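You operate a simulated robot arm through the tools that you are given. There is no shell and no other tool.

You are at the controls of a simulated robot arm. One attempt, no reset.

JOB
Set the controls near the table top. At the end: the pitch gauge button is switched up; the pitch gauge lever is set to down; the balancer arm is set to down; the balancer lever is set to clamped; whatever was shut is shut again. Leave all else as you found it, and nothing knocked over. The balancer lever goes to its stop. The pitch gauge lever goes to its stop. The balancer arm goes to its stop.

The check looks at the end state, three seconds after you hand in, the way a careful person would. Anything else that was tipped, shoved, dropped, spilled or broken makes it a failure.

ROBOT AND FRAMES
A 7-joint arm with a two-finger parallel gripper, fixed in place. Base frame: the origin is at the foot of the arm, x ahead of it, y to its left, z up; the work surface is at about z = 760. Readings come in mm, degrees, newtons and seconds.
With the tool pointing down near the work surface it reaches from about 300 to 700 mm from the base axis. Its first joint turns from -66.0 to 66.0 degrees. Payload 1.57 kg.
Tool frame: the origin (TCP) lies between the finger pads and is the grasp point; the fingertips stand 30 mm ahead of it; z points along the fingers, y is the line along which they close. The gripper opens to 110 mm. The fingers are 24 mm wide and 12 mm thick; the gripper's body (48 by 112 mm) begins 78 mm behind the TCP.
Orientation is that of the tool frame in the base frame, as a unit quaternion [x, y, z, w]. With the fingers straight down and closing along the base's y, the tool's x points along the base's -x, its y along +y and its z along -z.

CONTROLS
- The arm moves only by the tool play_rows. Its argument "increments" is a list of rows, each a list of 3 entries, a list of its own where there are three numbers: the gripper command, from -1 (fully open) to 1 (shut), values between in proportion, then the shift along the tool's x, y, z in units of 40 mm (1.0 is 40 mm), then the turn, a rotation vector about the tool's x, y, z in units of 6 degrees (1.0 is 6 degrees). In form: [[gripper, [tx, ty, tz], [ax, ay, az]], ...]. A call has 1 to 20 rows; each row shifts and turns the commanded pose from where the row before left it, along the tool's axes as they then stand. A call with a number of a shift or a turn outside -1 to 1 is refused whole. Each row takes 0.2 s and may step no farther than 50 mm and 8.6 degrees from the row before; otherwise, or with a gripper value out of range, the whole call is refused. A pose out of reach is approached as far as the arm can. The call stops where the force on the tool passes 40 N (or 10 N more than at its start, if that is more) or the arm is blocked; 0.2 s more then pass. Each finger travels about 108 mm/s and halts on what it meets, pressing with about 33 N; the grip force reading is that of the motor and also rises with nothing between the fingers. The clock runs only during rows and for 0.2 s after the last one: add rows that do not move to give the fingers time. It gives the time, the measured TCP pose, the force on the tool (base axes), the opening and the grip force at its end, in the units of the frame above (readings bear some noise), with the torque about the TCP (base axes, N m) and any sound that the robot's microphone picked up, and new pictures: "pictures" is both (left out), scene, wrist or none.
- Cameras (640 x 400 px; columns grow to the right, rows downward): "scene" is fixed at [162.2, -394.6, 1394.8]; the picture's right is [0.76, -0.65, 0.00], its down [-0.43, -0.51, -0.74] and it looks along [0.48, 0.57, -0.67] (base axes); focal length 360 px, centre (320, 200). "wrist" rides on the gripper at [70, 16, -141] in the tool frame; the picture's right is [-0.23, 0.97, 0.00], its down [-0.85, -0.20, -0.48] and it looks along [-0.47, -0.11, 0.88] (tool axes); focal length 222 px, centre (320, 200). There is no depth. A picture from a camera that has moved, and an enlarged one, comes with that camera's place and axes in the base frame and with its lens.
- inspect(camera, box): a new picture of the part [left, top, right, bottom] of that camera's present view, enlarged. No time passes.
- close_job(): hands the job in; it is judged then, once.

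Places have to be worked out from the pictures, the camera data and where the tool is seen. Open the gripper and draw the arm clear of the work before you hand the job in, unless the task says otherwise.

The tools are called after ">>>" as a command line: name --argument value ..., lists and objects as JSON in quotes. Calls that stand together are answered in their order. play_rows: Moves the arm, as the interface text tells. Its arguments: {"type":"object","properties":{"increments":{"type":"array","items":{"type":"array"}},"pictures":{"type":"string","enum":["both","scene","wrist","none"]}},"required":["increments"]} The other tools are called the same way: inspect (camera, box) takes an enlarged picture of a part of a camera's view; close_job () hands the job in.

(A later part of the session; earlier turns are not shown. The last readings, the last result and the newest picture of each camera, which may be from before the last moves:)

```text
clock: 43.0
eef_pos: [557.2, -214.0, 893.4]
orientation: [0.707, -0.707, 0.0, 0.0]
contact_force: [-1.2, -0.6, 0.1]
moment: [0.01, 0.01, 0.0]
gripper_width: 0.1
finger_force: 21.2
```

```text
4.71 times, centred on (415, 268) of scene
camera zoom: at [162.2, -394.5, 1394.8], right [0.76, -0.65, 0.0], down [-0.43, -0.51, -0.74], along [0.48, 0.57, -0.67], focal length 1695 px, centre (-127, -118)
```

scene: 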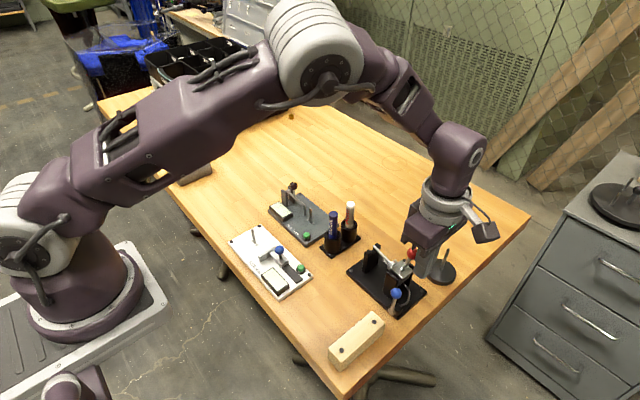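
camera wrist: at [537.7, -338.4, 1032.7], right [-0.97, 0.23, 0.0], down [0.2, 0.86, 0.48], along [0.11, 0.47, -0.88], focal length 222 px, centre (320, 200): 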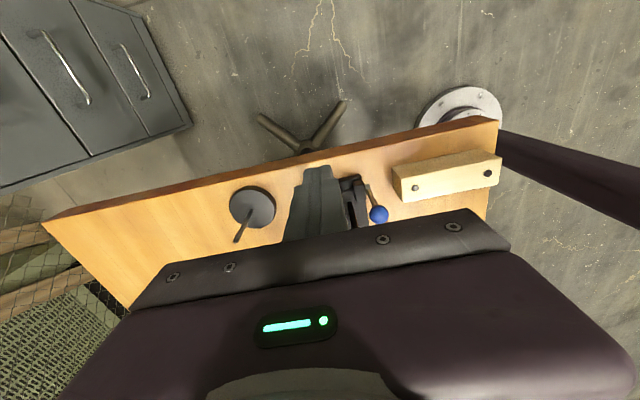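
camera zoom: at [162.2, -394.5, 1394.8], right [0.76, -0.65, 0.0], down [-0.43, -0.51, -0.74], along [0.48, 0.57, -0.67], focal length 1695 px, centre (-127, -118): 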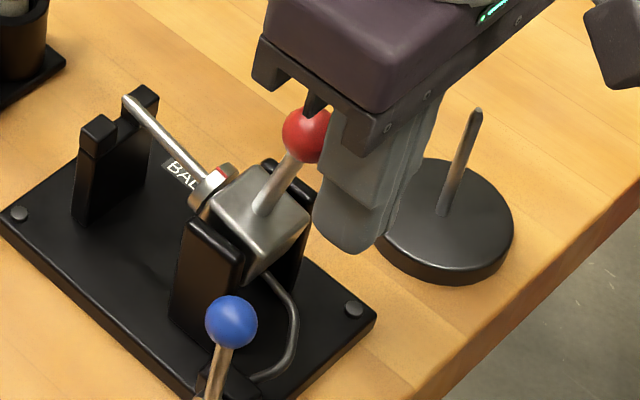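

The spindle is nearly lying in the notch of the rest. I push on in smaller steps until the force shows the stop.

>>> play_rows --increments '[[1, [-0.1, 0.05, 0], [0, 0, 0]], [1, [-0.1, 0, 0], [0, 0, 0]], [1, [-0.1, 0, 0], [0, 0, 0]], [1, [-0.1, 0, 0], [0, 0, 0]], [1, [0, 0, 0], [0, 0, 0]]]' --pictures "scene"

>>> inspect --camera "scene" --box '[360, 225, 470, 310]'

```text
clock: 44.2
eef_pos: [552.7, -199.9, 893.6]
orientation: [-0.707, 0.707, 0.0, 0.0]
contact_force: [-0.3, 0.5, -0.1]
moment: [-0.03, 0.02, -0.03]
gripper_width: 0.0
finger_force: 21.0
```

scene: 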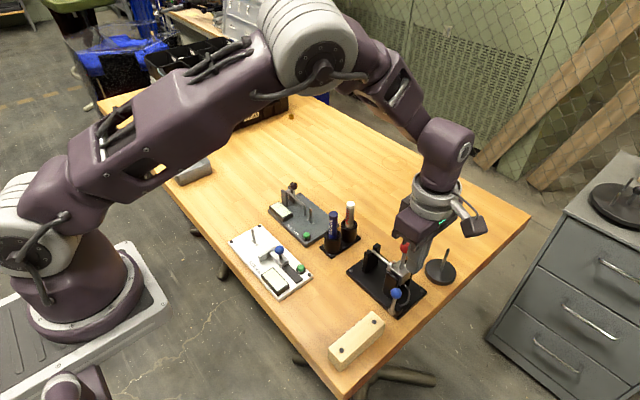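

```text
4.71 times, centred on (415, 268) of scene
camera zoom: at [162.2, -394.6, 1394.8], right [0.76, -0.65, 0.0], down [-0.43, -0.51, -0.74], along [0.48, 0.57, -0.67], focal length 1695 px, centre (-127, -118)
```

zoom: 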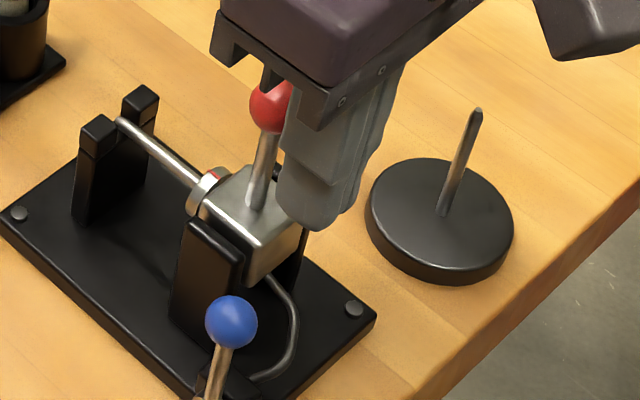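

Almost there; still no force. I push on in 2-3 mm steps to find the stop.

>>> play_rows --increments '[[1, [-0.07, 0, 0], [0, 0, 0]], [1, [-0.07, 0, 0], [0, 0, 0]], [1, [-0.06, 0, 0], [0, 0, 0]], [1, [-0.06, 0, 0], [0, 0, 0]], [1, [0, 0, 0], [0, 0, 0]]]' --pictures "scene"

>>> inspect --camera "scene" --box '[360, 225, 470, 310]'

```text
clock: 45.1
eef_pos: [553.4, -198.8, 895.2]
orientation: [-0.705, 0.709, -0.005, -0.003]
contact_force: [4.7, -13.9, -5.6]
moment: [-0.01, 0.02, -0.08]
gripper_width: 0.1
finger_force: 21.5
stopped in row 4: the force on the tool passed its limit at 43 N (the readings are from after the stop); the commanded pose is now the measured one
```

scene: 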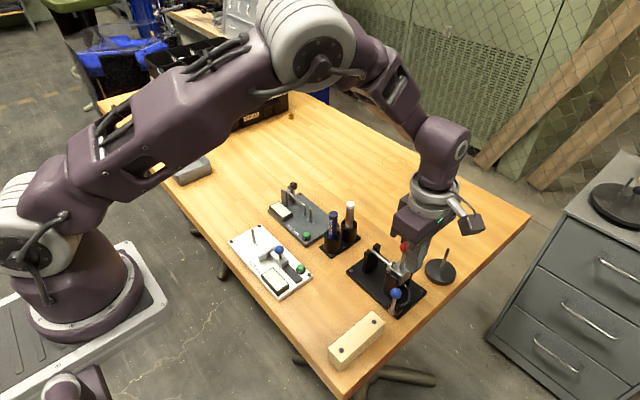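

```text
4.71 times, centred on (415, 268) of scene
camera zoom: at [162.4, -394.9, 1394.7], right [0.76, -0.65, 0.0], down [-0.43, -0.51, -0.74], along [0.48, 0.57, -0.67], focal length 1695 px, centre (-127, -118)
```

zoom: 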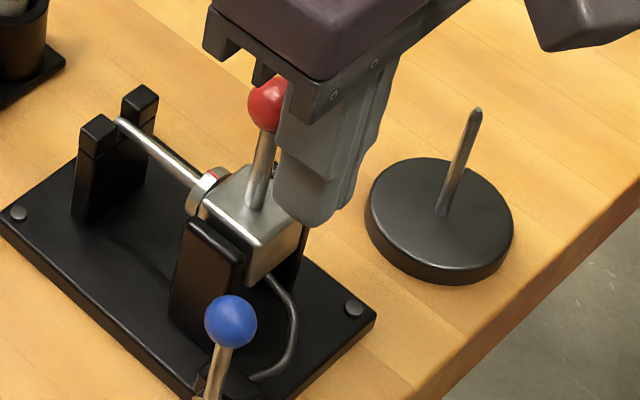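

The force rose to 43 N with the handle vertical and the spindle seated in the notch, so the arm is at its stop. I back off, lift, and check the arm and the blue lever.

>>> play_rows --increments '[[1, [0.3, 0, 0], [0, 0, 0]], [1, [0.7, 0, -0.3], [0, 0, 0]], [1, [0.7, 0, -0.6], [0, 0, 0]], [1, [0.5, 0, -0.3], [0, 0, 0]], [1, [0, 0, 0], [0, 0, 0]]]' --pictures "both"

>>> inspect --camera "scene" --box '[340, 225, 450, 320]'

>>> inspect --camera "wrist" --box '[270, 140, 450, 240]'

```text
clock: 46.4
eef_pos: [552.2, -284.5, 946.5]
orientation: [-0.706, 0.708, -0.004, -0.003]
contact_force: [0.6, 1.8, 0.4]
moment: [0.02, 0.01, 0.0]
gripper_width: 0.0
finger_force: 21.2
camera wrist: at [537.1, -353.1, 1084.9], right [-0.97, 0.23, 0.0], down [0.2, 0.86, 0.47], along [0.11, 0.46, -0.88], focal length 222 px, centre (320, 200)
```

scene: 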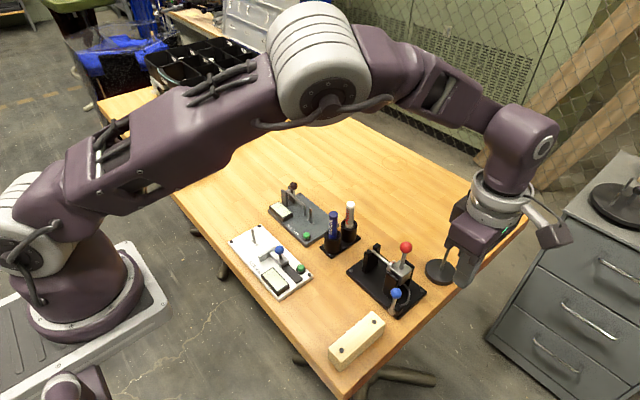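
wrist: 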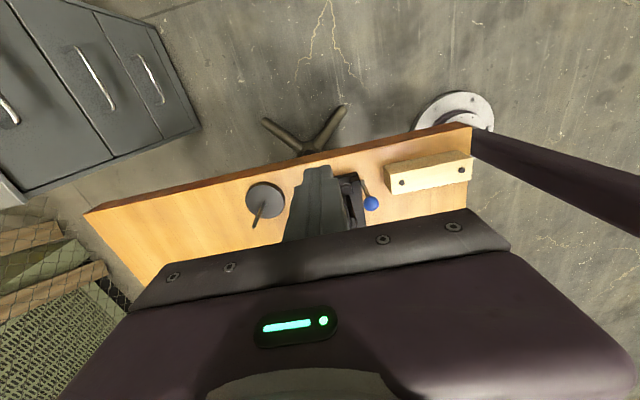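

```text
4.21 times, centred on (395, 272) of scene
camera zoom: at [162.2, -394.6, 1394.8], right [0.76, -0.65, 0.0], down [-0.43, -0.51, -0.74], along [0.48, 0.57, -0.67], focal length 1517 px, centre (4, -105)
```

zoom: 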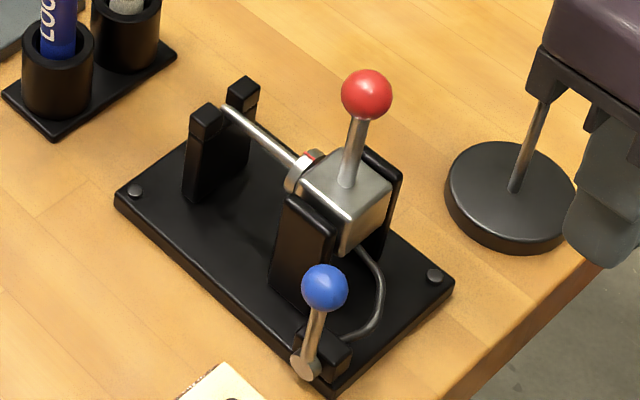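

```text
3.56 times, centred on (360, 190) of wrist
camera zoom: at [537.1, -353.1, 1084.9], right [-0.97, 0.23, 0.0], down [0.2, 0.86, 0.47], along [0.11, 0.46, -0.88], focal length 790 px, centre (178, 236)
```

zoom: 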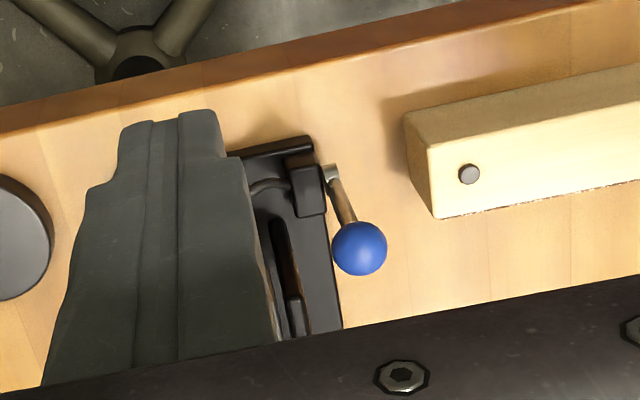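

The arm lies down in its rest with the handle vertical. I now turn the hand back (fingers closing along y, narrow in x) so the gripper body won't come near the red ball while working the blue lever.

>>> play_rows --increments '[[1, [0, 0, 0], [0, 0, 1]], [1, [0, 0, 0], [0, 0, 1]], [1, [0, 0, 0], [0, 0, 1]], [1, [0, 0, 0], [0, 0, 1]], [1, [0, 0, 0], [0, 0, 1]], [1, [0, 0, 0], [0, 0, 1]], [1, [0, 0, 0], [0, 0, 1]], [1, [0, 0, 0], [0, 0, 1]], [1, [0, 0, 0], [0, 0, 1]], [1, [0, 0, 0], [0, 0, 1]], [1, [0, 0, 0], [0, 0, 1]], [1, [0, 0, 0], [0, 0, 1]], [1, [0, 0, 0], [0, 0, 1]], [1, [0, 0, 0], [0, 0, 1]], [1, [0, 0, 0], [0, 0, 1]], [1, [0, 0, 0], [0, 0, 0]]]' --pictures "wrist"

>>> inspect --camera "wrist" --box '[310, 40, 470, 170]'

```text
clock: 49.8
eef_pos: [554.1, -283.3, 944.1]
orientation: [0.002, 1.0, -0.004, 0.002]
contact_force: [-0.5, -0.1, -0.2]
moment: [-0.03, -0.07, -0.02]
gripper_width: 0.0
finger_force: 21.1
camera wrist: at [484.2, -265.1, 1082.6], right [0.23, 0.97, -0.01], down [0.85, -0.2, 0.48], along [0.47, -0.12, -0.88], focal length 222 px, centre (320, 200)
```

wrist: 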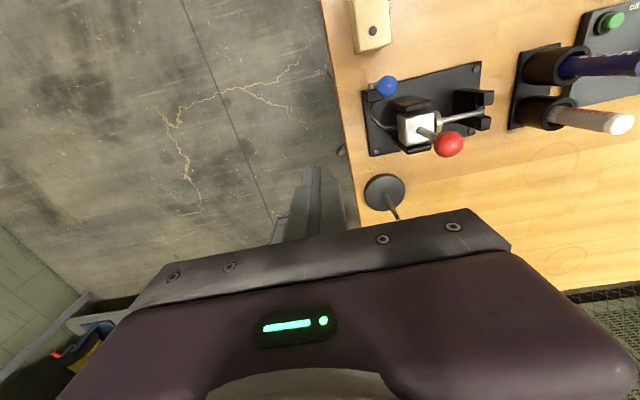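

```text
3.08 times, centred on (390, 105) of wrist
camera zoom: at [484.2, -265.1, 1082.6], right [0.23, 0.97, -0.01], down [0.85, -0.2, 0.48], along [0.47, -0.12, -0.88], focal length 684 px, centre (105, 492)
```

zoom: 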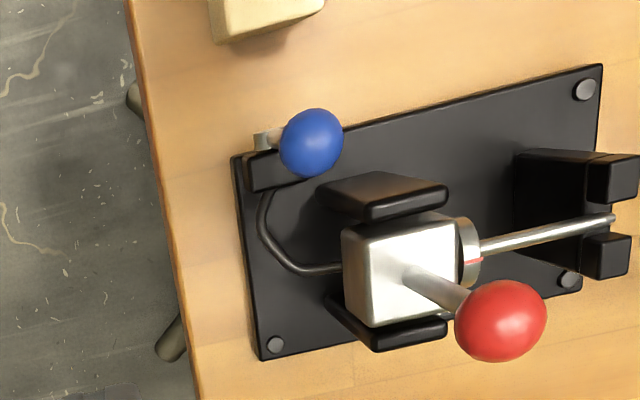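

The spindle is seated in the notch. I go to the outer (-y) side of the blue lever with closed fingers and descend beside its ball (507,-204.5,838), to test which way the lever swings.

>>> play_rows --increments '[[1, [0.65, 0.54, 0], [0, 0, 0]], [1, [0.65, 0.54, 0], [0, 0, 0]], [1, [0, 0, 0.9], [0, 0, 0]], [1, [0, 0, 0.9], [0, 0, 0]], [1, [0, 0, 0.4], [0, 0, 0]], [1, [0, 0, 0], [0, 0, 0]]]' --pictures "both"

>>> inspect --camera "scene" --box '[340, 225, 450, 320]'

>>> inspect --camera "wrist" --box '[240, 100, 420, 220]'

```text
clock: 51.1
eef_pos: [502.3, -239.7, 853.0]
orientation: [0.002, 1.0, -0.005, 0.003]
contact_force: [0.2, 0.4, 0.1]
moment: [0.01, 0.01, -0.01]
gripper_width: 0.1
finger_force: 21.4
camera wrist: at [433.7, -222.5, 992.3], right [0.23, 0.97, -0.01], down [0.85, -0.2, 0.48], along [0.47, -0.12, -0.88], focal length 222 px, centre (320, 200)
```

scene: 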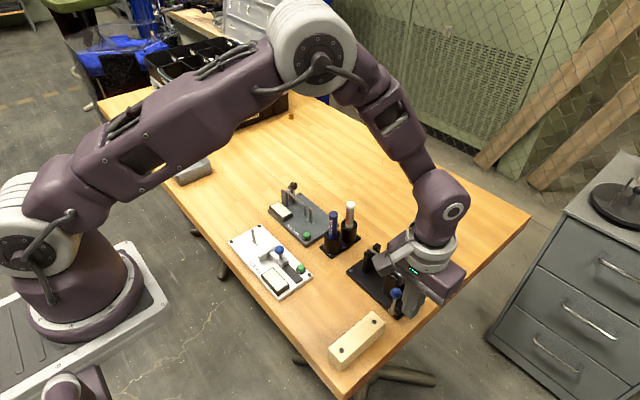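
wrist: 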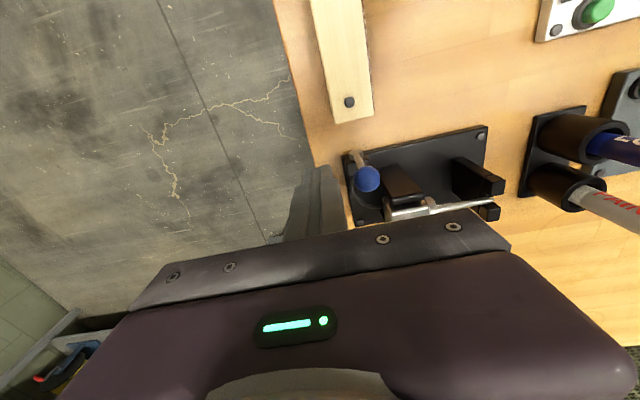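

```text
4.21 times, centred on (395, 272) of scene
camera zoom: at [162.2, -394.6, 1394.8], right [0.76, -0.65, 0.0], down [-0.43, -0.51, -0.74], along [0.48, 0.57, -0.67], focal length 1517 px, centre (4, -105)
```

zoom: 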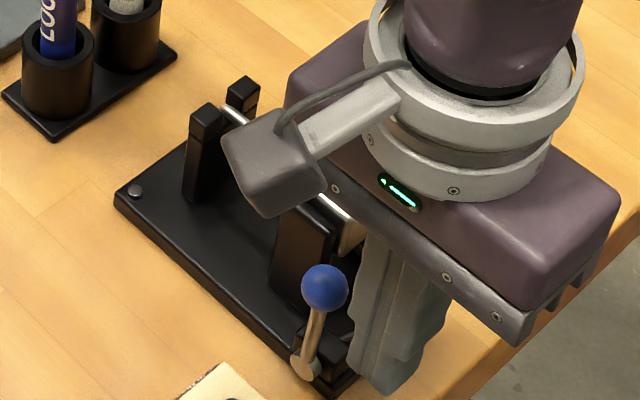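

```text
3.33 times, centred on (330, 160) of wrist
camera zoom: at [433.7, -222.5, 992.3], right [0.23, 0.97, -0.01], down [0.85, -0.2, 0.48], along [0.47, -0.12, -0.88], focal length 740 px, centre (287, 333)
```

zoom: 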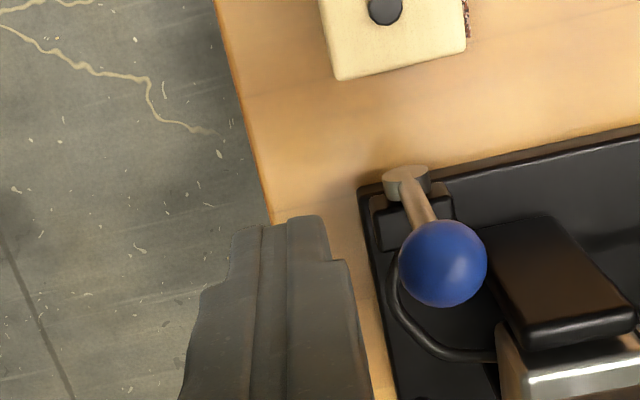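

The finger stands just outside the ball. I nudge toward +y in small steps and read the force.

>>> play_rows --increments '[[1, [0, 0.2, 0], [0, 0, 0]], [1, [0, 0.1, 0], [0, 0, 0]], [1, [0, 0.06, 0], [0, 0, 0]], [1, [0, 0.06, 0], [0, 0, 0]], [1, [0, 0, 0], [0, 0, 0]]]' --pictures "both"

>>> inspect --camera "scene" --box '[340, 225, 450, 320]'

>>> inspect --camera "wrist" --box '[240, 100, 420, 220]'

```text
clock: 52.4
eef_pos: [502.5, -224.4, 856.4]
orientation: [0.002, 1.0, -0.004, 0.002]
contact_force: [0.7, -0.2, -0.8]
moment: [0.01, 0.0, 0.03]
gripper_width: 0.1
finger_force: 21.1
camera wrist: at [432.8, -207.0, 995.1], right [0.23, 0.97, -0.01], down [0.85, -0.2, 0.48], along [0.47, -0.12, -0.88], focal length 222 px, centre (320, 200)
```

scene: 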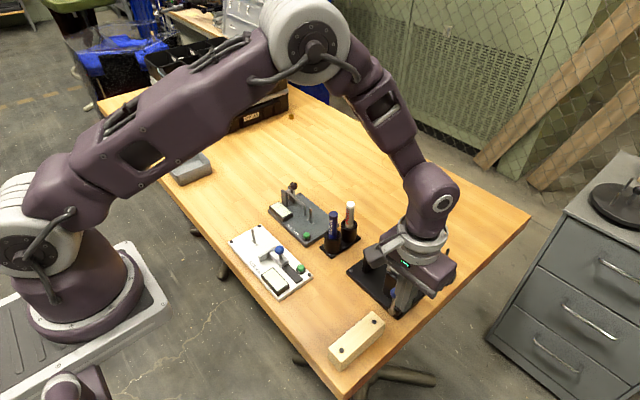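
wrist: 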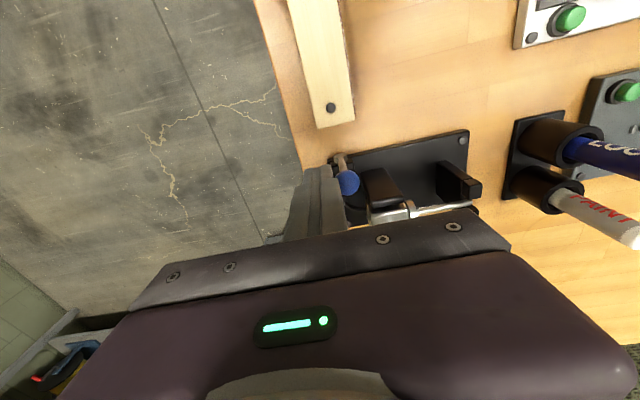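

```text
4.21 times, centred on (395, 272) of scene
camera zoom: at [162.2, -394.6, 1394.8], right [0.76, -0.65, 0.0], down [-0.43, -0.51, -0.74], along [0.48, 0.57, -0.67], focal length 1517 px, centre (4, -105)
```

zoom: 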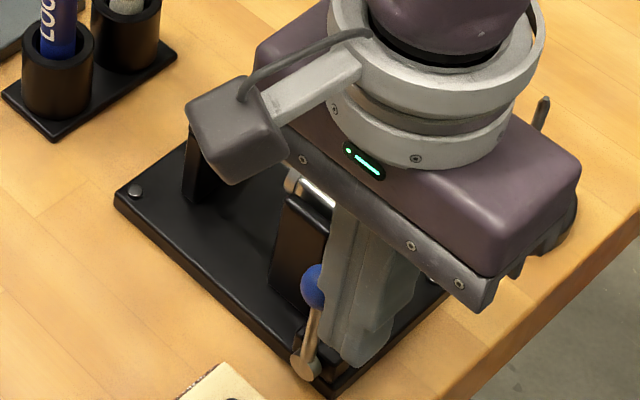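

```text
3.33 times, centred on (330, 160) of wrist
camera zoom: at [432.8, -207.0, 995.1], right [0.23, 0.97, -0.01], down [0.85, -0.2, 0.48], along [0.47, -0.12, -0.88], focal length 740 px, centre (287, 333)
```

zoom: 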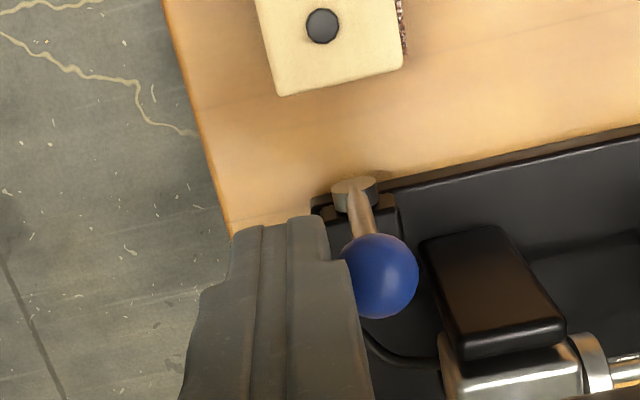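

The finger is about touching and the force is still nil. I push further in 2.5 mm steps.

>>> play_rows --increments '[[1, [0, 0.06, 0], [0, 0, 0]], [1, [0, 0.06, 0], [0, 0, 0]], [1, [0, 0.06, 0], [0, 0, 0]], [1, [0, 0, 0], [0, 0, 0]]]' --pictures "both"

>>> inspect --camera "wrist" --box '[240, 100, 420, 220]'

>>> inspect --camera "scene" --box '[340, 225, 450, 320]'

```text
clock: 53.4
eef_pos: [501.4, -218.0, 854.6]
orientation: [0.001, 1.0, -0.004, 0.0]
contact_force: [1.4, 0.1, 0.5]
moment: [-0.02, -0.01, 0.03]
gripper_width: 0.0
finger_force: 21.1
camera wrist: at [432.9, -199.9, 993.7], right [0.23, 0.97, -0.01], down [0.85, -0.2, 0.48], along [0.47, -0.12, -0.88], focal length 222 px, centre (320, 200)
```

scene: 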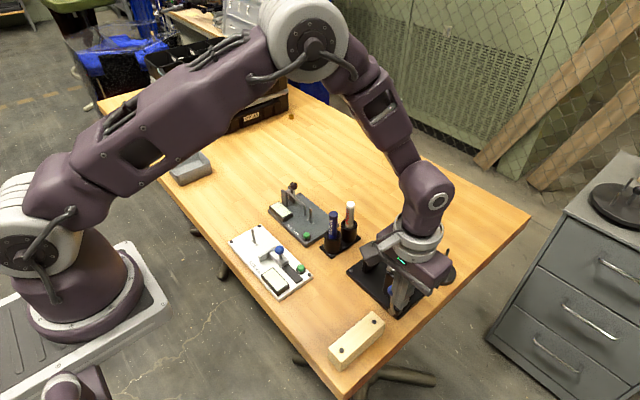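
wrist: 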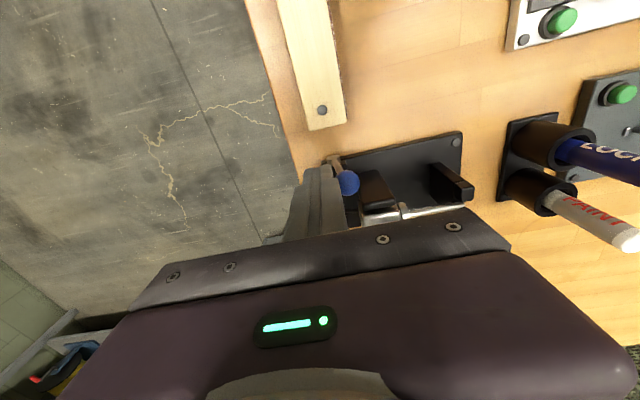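

```text
3.33 times, centred on (330, 160) of wrist
camera zoom: at [432.9, -199.9, 993.7], right [0.23, 0.97, -0.01], down [0.85, -0.2, 0.48], along [0.47, -0.12, -0.88], focal length 740 px, centre (287, 333)
```

zoom: 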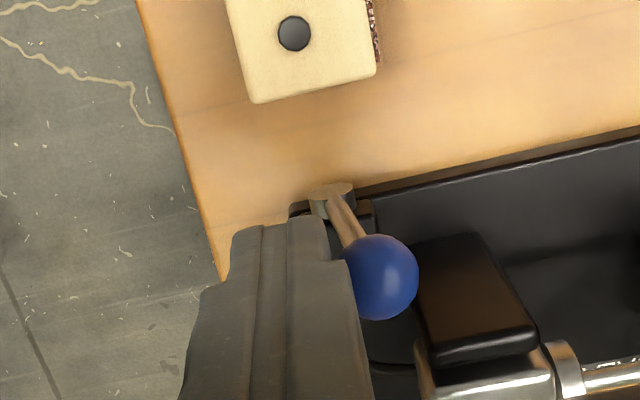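

```text
4.21 times, centred on (395, 272) of scene
camera zoom: at [162.2, -394.6, 1394.8], right [0.76, -0.65, 0.0], down [-0.43, -0.51, -0.74], along [0.48, 0.57, -0.67], focal length 1517 px, centre (4, -105)
```

zoom: 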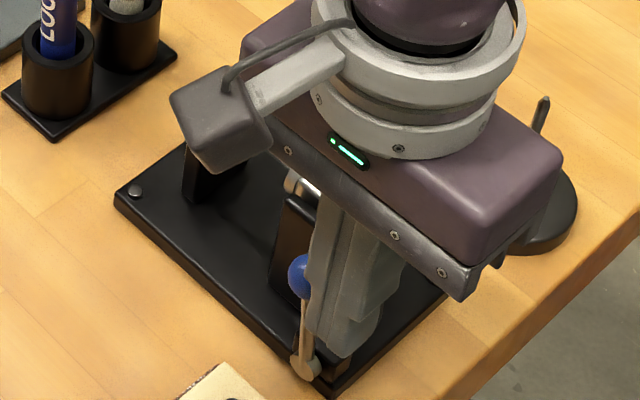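

The lever tips toward +y freely along with the finger. I keep pushing it that way in larger steps.

>>> play_rows --increments '[[1, [0.02, 0.15, 0], [0, 0, 0]], [1, [0, 0.15, 0], [0, 0, 0]], [1, [0, 0.15, 0], [0, 0, 0]], [1, [0, 0.15, 0], [0, 0, 0]], [1, [0, 0, 0], [0, 0, 0]]]' --pictures "both"

>>> inspect --camera "wrist" --box '[240, 100, 420, 220]'

>>> inspect --camera "scene" --box '[340, 225, 450, 320]'

```text
clock: 54.5
eef_pos: [500.5, -192.9, 852.9]
orientation: [0.002, 1.0, -0.005, 0.002]
contact_force: [0.0, -1.0, 0.4]
moment: [-0.01, 0.03, 0.02]
gripper_width: 0.0
finger_force: 21.4
camera wrist: at [431.6, -175.2, 992.6], right [0.23, 0.97, -0.01], down [0.85, -0.2, 0.48], along [0.47, -0.12, -0.88], focal length 222 px, centre (320, 200)
```

scene: 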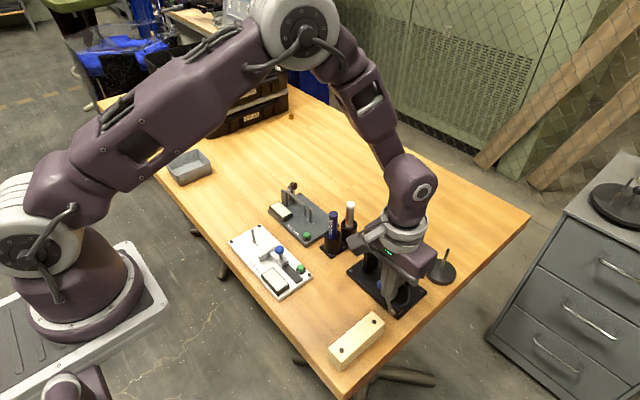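
wrist: 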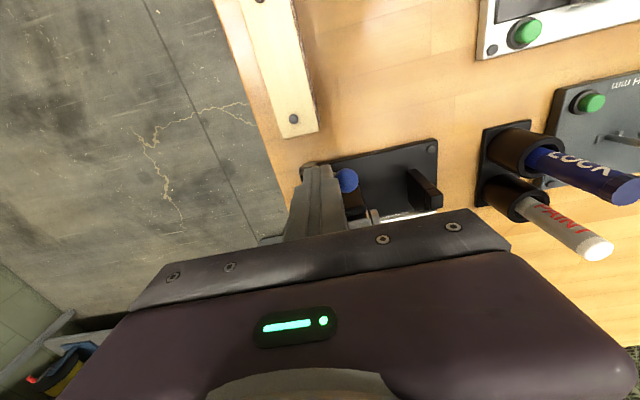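

```text
3.33 times, centred on (330, 160) of wrist
camera zoom: at [431.6, -175.2, 992.6], right [0.23, 0.97, -0.01], down [0.85, -0.2, 0.48], along [0.47, -0.12, -0.88], focal length 740 px, centre (287, 333)
```

zoom: 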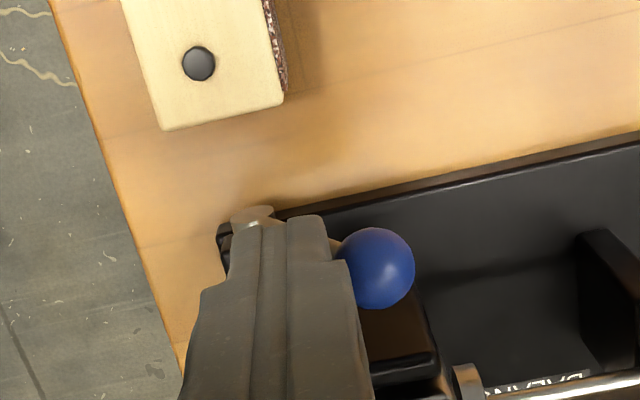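

```text
4.21 times, centred on (395, 272) of scene
camera zoom: at [162.2, -394.6, 1394.8], right [0.76, -0.65, 0.0], down [-0.43, -0.51, -0.74], along [0.48, 0.57, -0.67], focal length 1517 px, centre (4, -105)
```

zoom: 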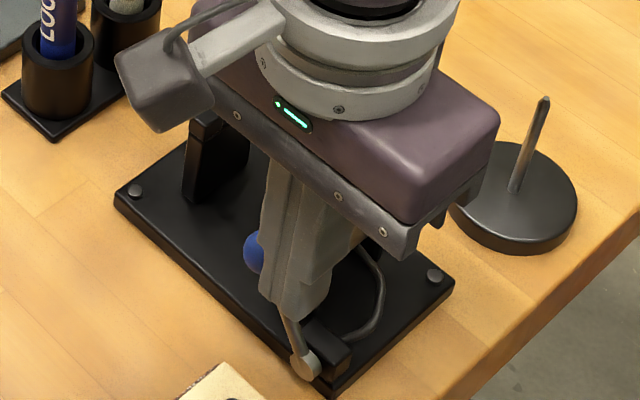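

The ball is now at about 40° of tilt. I keep following diagonally, +y and down.

>>> play_rows --increments '[[1, [0.02, 0.18, 0.08], [0, 0, 0]], [1, [0, 0.18, 0.12], [0, 0, 0]], [1, [0, 0.18, 0.14], [0, 0, 0]], [1, [0, 0, 0], [0, 0, 0]]]' --pictures "both"

>>> inspect --camera "wrist" --box '[240, 100, 420, 220]'

>>> inspect --camera "scene" --box '[340, 225, 450, 320]'

```text
clock: 55.5
eef_pos: [500.3, -172.5, 841.5]
orientation: [0.002, 1.0, -0.005, 0.002]
contact_force: [3.3, -19.1, -13.6]
moment: [-0.7, 0.01, -0.09]
gripper_width: 0.0
finger_force: 21.3
camera wrist: at [431.4, -155.4, 980.3], right [0.23, 0.97, -0.01], down [0.85, -0.2, 0.48], along [0.47, -0.12, -0.88], focal length 222 px, centre (320, 200)
```

scene: 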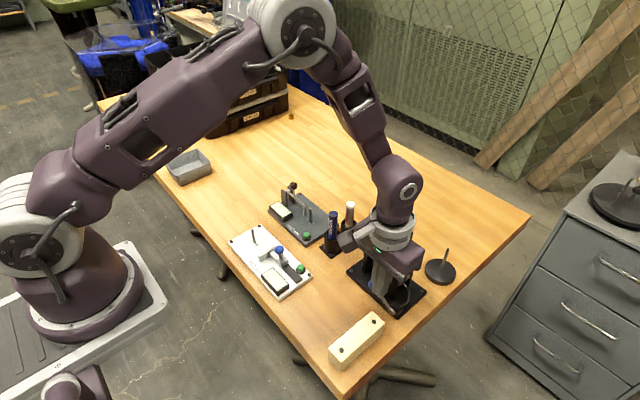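
wrist: 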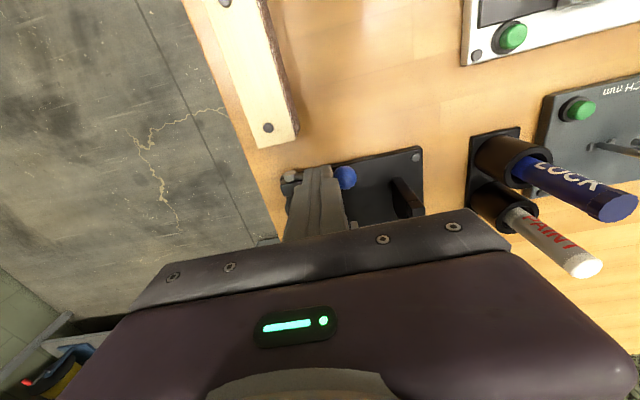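

```text
3.33 times, centred on (330, 160) of wrist
camera zoom: at [431.4, -155.4, 980.3], right [0.23, 0.97, -0.01], down [0.85, -0.2, 0.48], along [0.47, -0.12, -0.88], focal length 740 px, centre (287, 333)
```

zoom: 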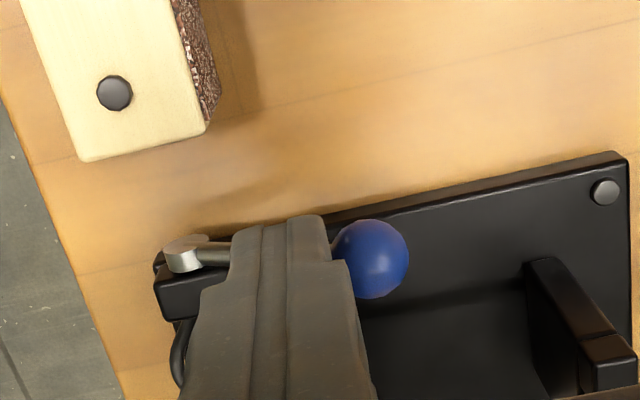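

```text
4.21 times, centred on (395, 272) of scene
camera zoom: at [162.5, -395.0, 1394.6], right [0.76, -0.65, 0.0], down [-0.43, -0.51, -0.74], along [0.48, 0.57, -0.67], focal length 1517 px, centre (4, -105)
```

zoom: 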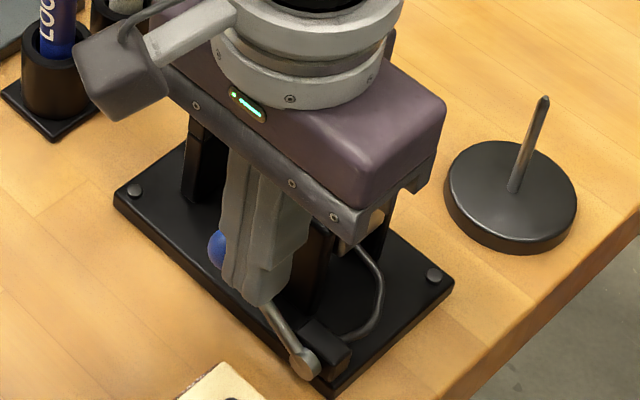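

The finger now presses almost radially on the ball (≈66° tilt), so pushing from the side jams. I lift off, go over the ball and press down from above.

>>> play_rows --increments '[[1, [0, -0.1, 0], [0, 0, 0]], [1, [0, -0.05, -0.5], [0, 0, 0]], [1, [0, 0.35, -0.2], [0, 0, 0]], [1, [-0.05, 0.35, 0], [0, 0, 0]], [1, [0, 0, 0], [0, 0, 0]]]' --pictures "both"

>>> inspect --camera "wrist" --box '[200, 100, 380, 220]'

>>> inspect --camera "scene" --box '[340, 225, 450, 320]'

```text
clock: 56.8
eef_pos: [502.4, -148.4, 869.6]
orientation: [0.002, 1.0, -0.004, 0.002]
contact_force: [-0.2, -0.1, 0.2]
moment: [0.02, 0.0, 0.0]
gripper_width: 0.2
finger_force: 21.1
camera wrist: at [434.0, -131.7, 1008.8], right [0.23, 0.97, -0.01], down [0.85, -0.2, 0.48], along [0.47, -0.12, -0.88], focal length 222 px, centre (320, 200)
```

scene: 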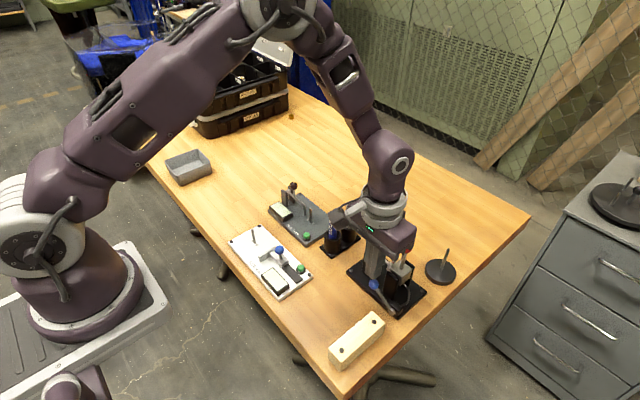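
wrist: 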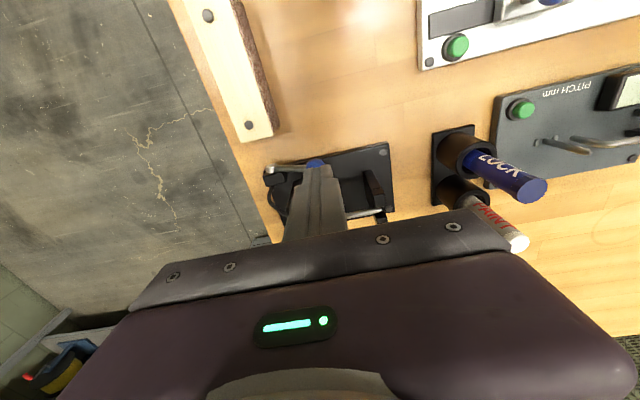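

```text
3.33 times, centred on (290, 160) of wrist
camera zoom: at [434.0, -131.7, 1008.8], right [0.23, 0.97, -0.01], down [0.85, -0.2, 0.48], along [0.47, -0.12, -0.88], focal length 740 px, centre (420, 333)
```

zoom: 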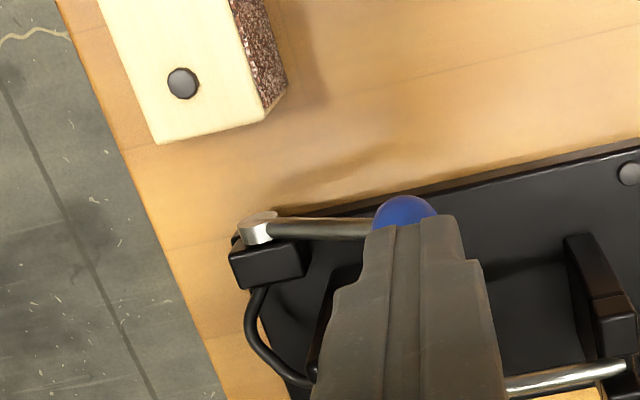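

```text
4.21 times, centred on (395, 272) of scene
camera zoom: at [162.2, -394.5, 1394.8], right [0.76, -0.65, 0.0], down [-0.43, -0.51, -0.74], along [0.48, 0.57, -0.67], focal length 1517 px, centre (4, -105)
```

zoom: 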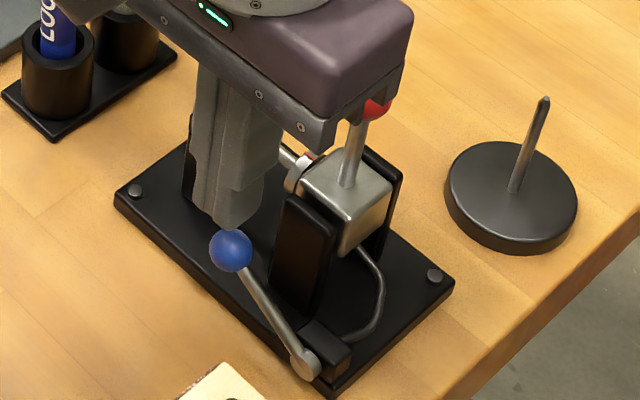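

The lever is at about 70°, ball ≈(507,-150,804), with the finger right above it. I press down in small steps, keeping an eye on the force.

>>> play_rows --increments '[[1, [0, 0, 0.5], [0, 0, 0]], [1, [0, 0, 0.1], [0, 0, 0]], [1, [0, 0, 0.06], [0, 0, 0]], [1, [0, 0, 0.06], [0, 0, 0]], [1, [0, 0, 0], [0, 0, 0]]]' --pictures "scene"

>>> inspect --camera "scene" --box '[340, 225, 450, 320]'

```text
clock: 58.0
eef_pos: [503.2, -149.8, 841.0]
orientation: [0.002, 1.0, -0.004, 0.002]
contact_force: [0.2, 0.0, 0.5]
moment: [-0.02, 0.03, -0.01]
gripper_width: 0.0
finger_force: 20.8
```

scene: 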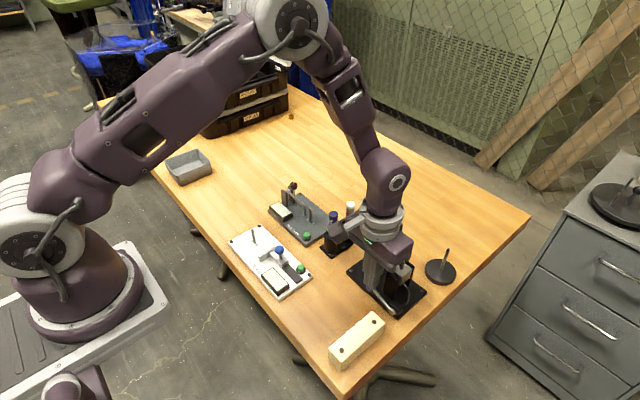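

```text
4.21 times, centred on (395, 272) of scene
camera zoom: at [162.2, -394.6, 1394.8], right [0.76, -0.65, 0.0], down [-0.43, -0.51, -0.74], along [0.48, 0.57, -0.67], focal length 1517 px, centre (4, -105)
```

zoom: 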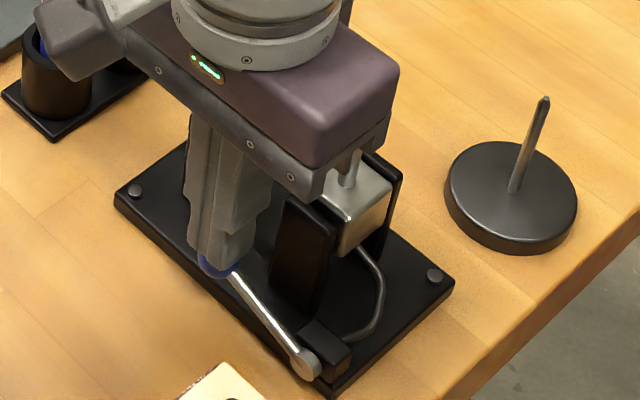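

The lever moves down under the finger without notable force. I keep pressing down in small steps to find the stop.

>>> play_rows --increments '[[1, [0, 0, 0.06], [0, 0, 0]], [1, [0, 0, 0.06], [0, 0, 0]], [1, [0, 0, 0.06], [0, 0, 0]], [1, [0, 0, 0.06], [0, 0, 0]], [1, [0, 0, 0], [0, 0, 0]]]' --pictures "both"

>>> inspect --camera "scene" --box '[340, 225, 450, 320]'

>>> inspect --camera "wrist" --box '[200, 100, 380, 220]'

```text
clock: 58.5
eef_pos: [502.3, -149.2, 840.0]
orientation: [0.001, 1.0, -0.005, 0.001]
contact_force: [-9.0, 2.6, 25.5]
moment: [0.12, 0.17, 0.09]
gripper_width: 0.0
finger_force: 21.7
stopped in row 2: the force on the tool passed its limit at 48 N (the readings are from after the stop); the commanded pose is now the measured one
camera wrist: at [433.2, -131.7, 978.7], right [0.23, 0.97, -0.01], down [0.85, -0.2, 0.48], along [0.47, -0.12, -0.88], focal length 222 px, centre (320, 200)
```

scene: 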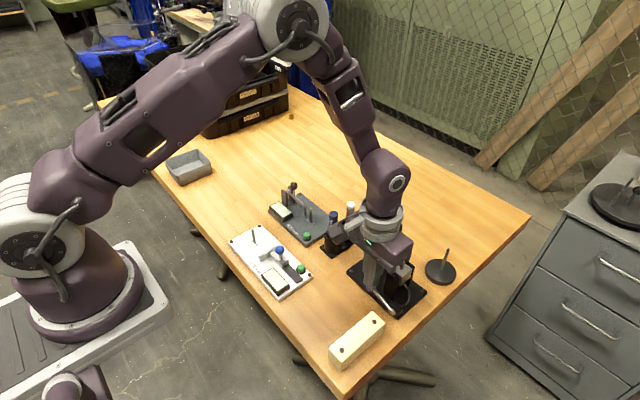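
wrist: 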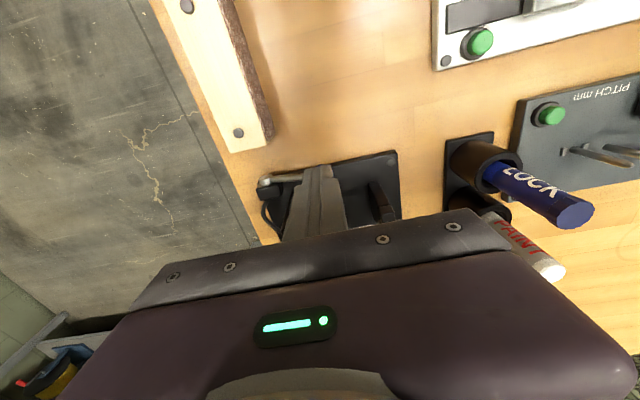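

```text
4.21 times, centred on (395, 272) of scene
camera zoom: at [161.6, -394.4, 1394.9], right [0.76, -0.65, 0.0], down [-0.43, -0.51, -0.74], along [0.48, 0.57, -0.67], focal length 1517 px, centre (4, -105)
```

zoom: 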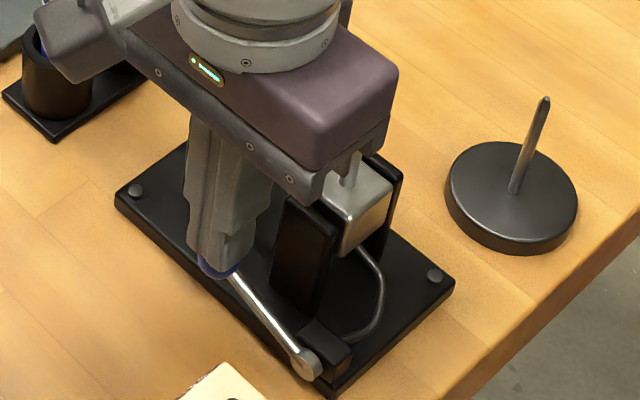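

```text
3.33 times, centred on (290, 160) of wrist
camera zoom: at [433.2, -131.7, 978.7], right [0.23, 0.97, -0.01], down [0.85, -0.2, 0.48], along [0.47, -0.12, -0.88], focal length 740 px, centre (420, 333)
```

zoom: 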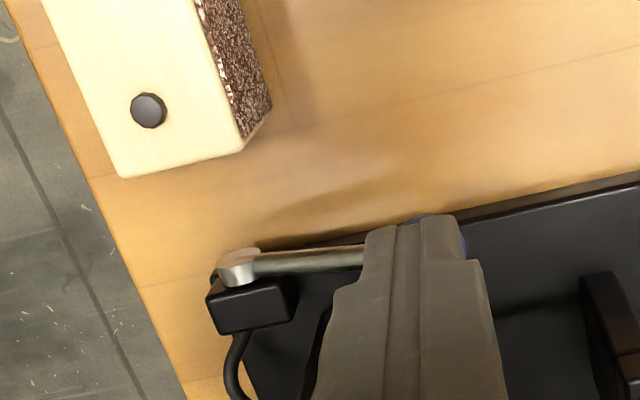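

The force jumped to 48 N with the finger on the ball and hardly any moment, so the lever is at its stop at roughly 72°. I lift off and check.

>>> play_rows --increments '[[1, [0, 0, -0.3], [0, 0, 0]], [1, [0, 0, -0.9], [0, 0, 0]], [1, [0, 0, -0.9], [0, 0, 0]], [1, [0, 0, -0.6], [0, 0, 0]], [1, [0.9, 0, 0], [0, 0, 0]], [1, [0.9, 0, 0], [0, 0, 0]], [1, [0.6, 0.5, 0], [0, 0, 0]], [1, [0, 0, 0], [0, 0, 0]]]' --pictures "both"

>>> inspect --camera "scene" --box '[340, 225, 450, 320]'

>>> inspect --camera "scene" --box '[260, 160, 370, 255]'

```text
clock: 60.3
eef_pos: [405.5, -129.4, 942.6]
orientation: [0.002, 1.0, -0.004, 0.002]
contact_force: [1.3, 0.2, -0.6]
moment: [0.02, 0.03, -0.05]
gripper_width: 0.0
finger_force: 21.6
camera wrist: at [335.8, -111.7, 1082.1], right [0.23, 0.97, -0.01], down [0.85, -0.2, 0.48], along [0.47, -0.12, -0.88], focal length 222 px, centre (320, 200)
```

scene: 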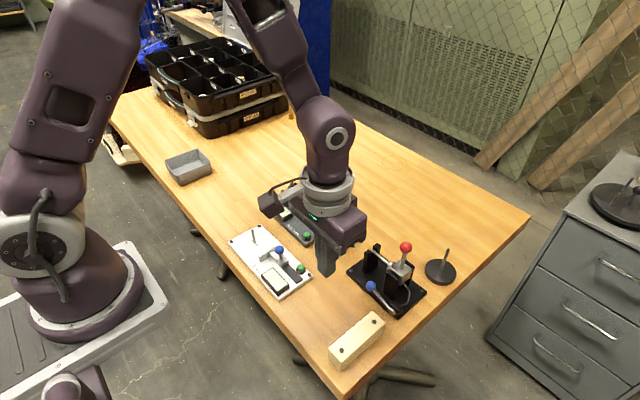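
wrist: 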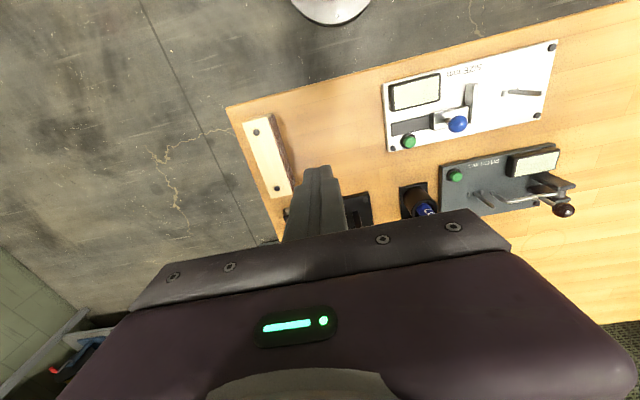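

```text
4.21 times, centred on (395, 272) of scene
camera zoom: at [162.2, -394.6, 1394.8], right [0.76, -0.65, 0.0], down [-0.43, -0.51, -0.74], along [0.48, 0.57, -0.67], focal length 1517 px, centre (4, -105)
```

zoom: 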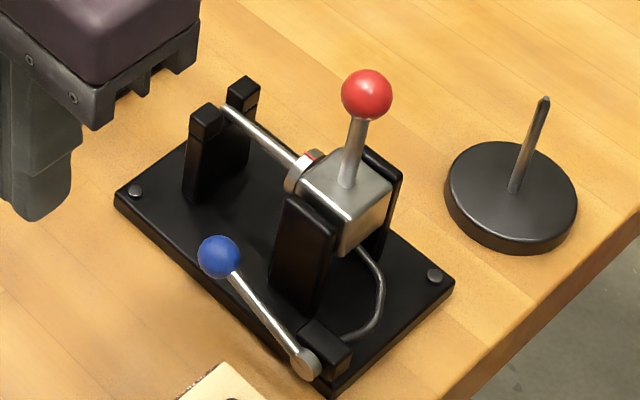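

```text
4.21 times, centred on (315, 208) of scene
camera zoom: at [162.2, -394.6, 1394.8], right [0.76, -0.65, 0.0], down [-0.43, -0.51, -0.74], along [0.48, 0.57, -0.67], focal length 1517 px, centre (341, 168)
```

zoom: 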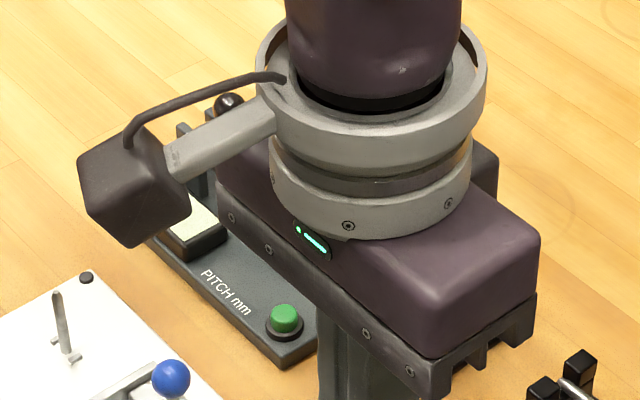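

All looks right: arm in the rest, blue lever tilted about 75°, base not shifted. To confirm the lever really clamps in this position, I'll gently nudge the red handle from the +y side and see whether the arm is locked; first I move there.

>>> play_rows --increments '[[1, [0, 0, -0.6], [0, 0, 0]], [1, [-0.9, -0.1, 0], [0, 0, 0]], [1, [-0.9, -0.1, 0], [0, 0, 0]], [1, [-0.9, -0.1, 0], [0, 0, 0]], [1, [-0.9, 0, 0], [0, 0, 0]], [1, [-0.15, 0, 0], [0, 0, 0]], [1, [0, 0, 0.6], [0, 0, 0]], [1, [0, 0, 0.55], [0, 0, 0]], [1, [0, 0, 0], [0, 0, 0]]]' --pictures "both"

>>> inspect --camera "scene" --box '[340, 215, 450, 310]'

```text
clock: 62.3
eef_pos: [555.7, -141.8, 926.1]
orientation: [0.002, 1.0, -0.004, 0.002]
contact_force: [0.5, -0.6, -0.6]
moment: [0.0, 0.01, 0.04]
gripper_width: 0.0
finger_force: 21.0
camera wrist: at [486.2, -123.9, 1065.0], right [0.23, 0.97, -0.01], down [0.85, -0.2, 0.48], along [0.47, -0.12, -0.88], focal length 222 px, centre (320, 200)
```

scene: 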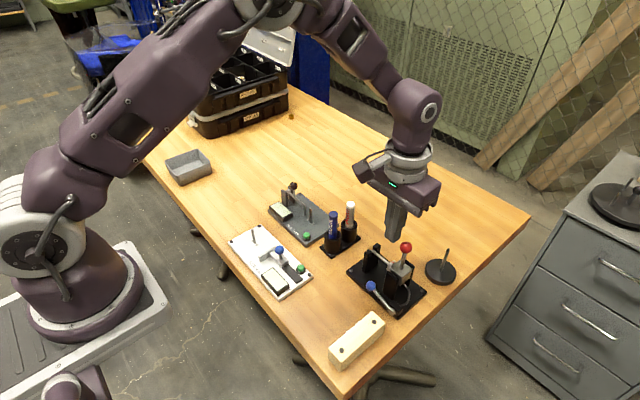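
wrist: 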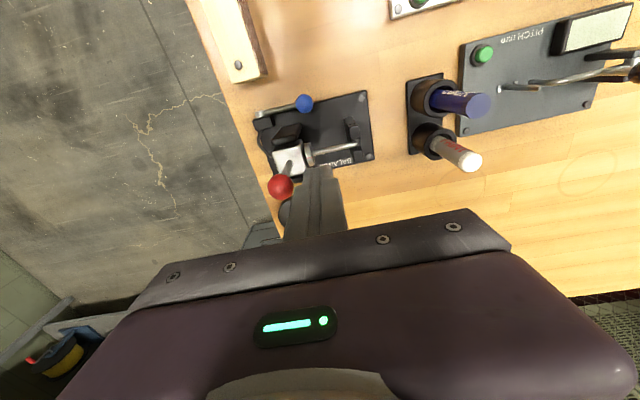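

```text
4.21 times, centred on (395, 262) of scene
camera zoom: at [162.2, -394.6, 1394.8], right [0.76, -0.65, 0.0], down [-0.43, -0.51, -0.74], along [0.48, 0.57, -0.67], focal length 1517 px, centre (4, -63)
```

zoom: 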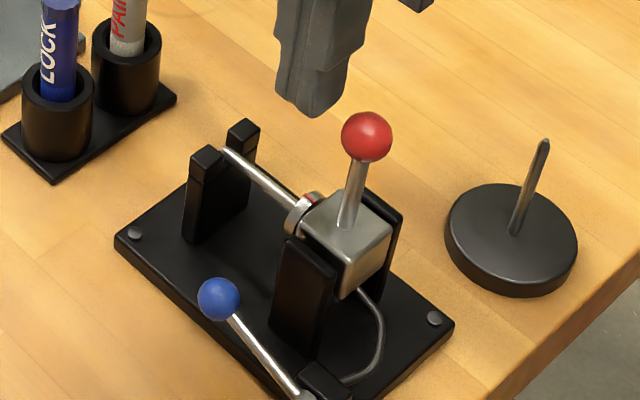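

The finger stands about 8 mm from the +y side of the red ball. I lower a little and nudge toward -y in 1.5 mm steps.

>>> play_rows --increments '[[1, [0, 0, 0.2], [0, 0, 0]], [1, [0, -0.15, 0], [0, 0, 0]], [1, [0, -0.04, 0], [0, 0, 0]], [1, [0, -0.04, 0], [0, 0, 0]], [1, [0, 0, 0], [0, 0, 0]]]' --pictures "none"

>>> inspect --camera "scene" --box '[340, 215, 450, 310]'

```text
clock: 63.5
eef_pos: [555.9, -150.4, 916.7]
orientation: [0.002, 1.0, -0.004, 0.002]
contact_force: [0.4, 0.0, -0.2]
moment: [-0.01, 0.0, 0.03]
gripper_width: 0.0
finger_force: 21.4
```

```text
4.21 times, centred on (395, 262) of scene
camera zoom: at [162.2, -394.6, 1394.8], right [0.76, -0.65, 0.0], down [-0.43, -0.51, -0.74], along [0.48, 0.57, -0.67], focal length 1517 px, centre (4, -63)
```

zoom: 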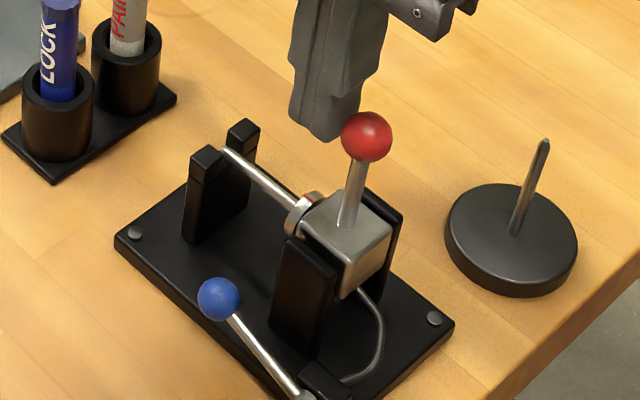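

No contact yet. I continue with a few more 1.5 mm nudges.

>>> play_rows --increments '[[1, [0, -0.04, 0], [0, 0, 0]], [1, [0, -0.04, 0], [0, 0, 0]], [1, [0, -0.03, 0], [0, 0, 0]], [1, [0, 0, 0], [0, 0, 0]]]' --pictures "none"

>>> inspect --camera "scene" --box '[340, 215, 450, 310]'

```text
clock: 64.5
eef_pos: [558.3, -154.5, 916.3]
orientation: [0.002, 1.0, -0.004, 0.001]
contact_force: [-1.4, 0.8, 0.3]
moment: [0.05, 0.02, 0.0]
gripper_width: 0.0
finger_force: 21.2
```

```text
4.21 times, centred on (395, 262) of scene
camera zoom: at [162.2, -394.5, 1394.8], right [0.76, -0.65, 0.0], down [-0.43, -0.51, -0.74], along [0.48, 0.57, -0.67], focal length 1517 px, centre (4, -63)
```

zoom: 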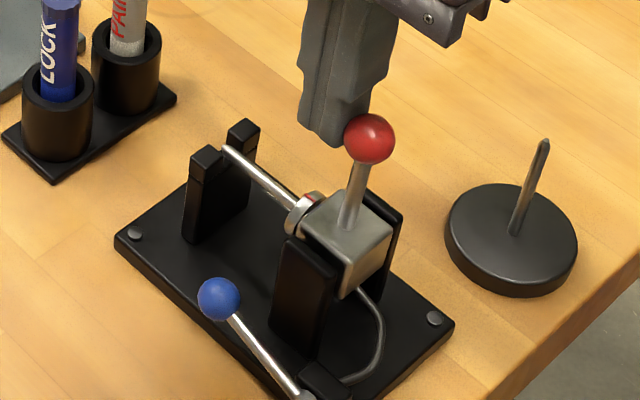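

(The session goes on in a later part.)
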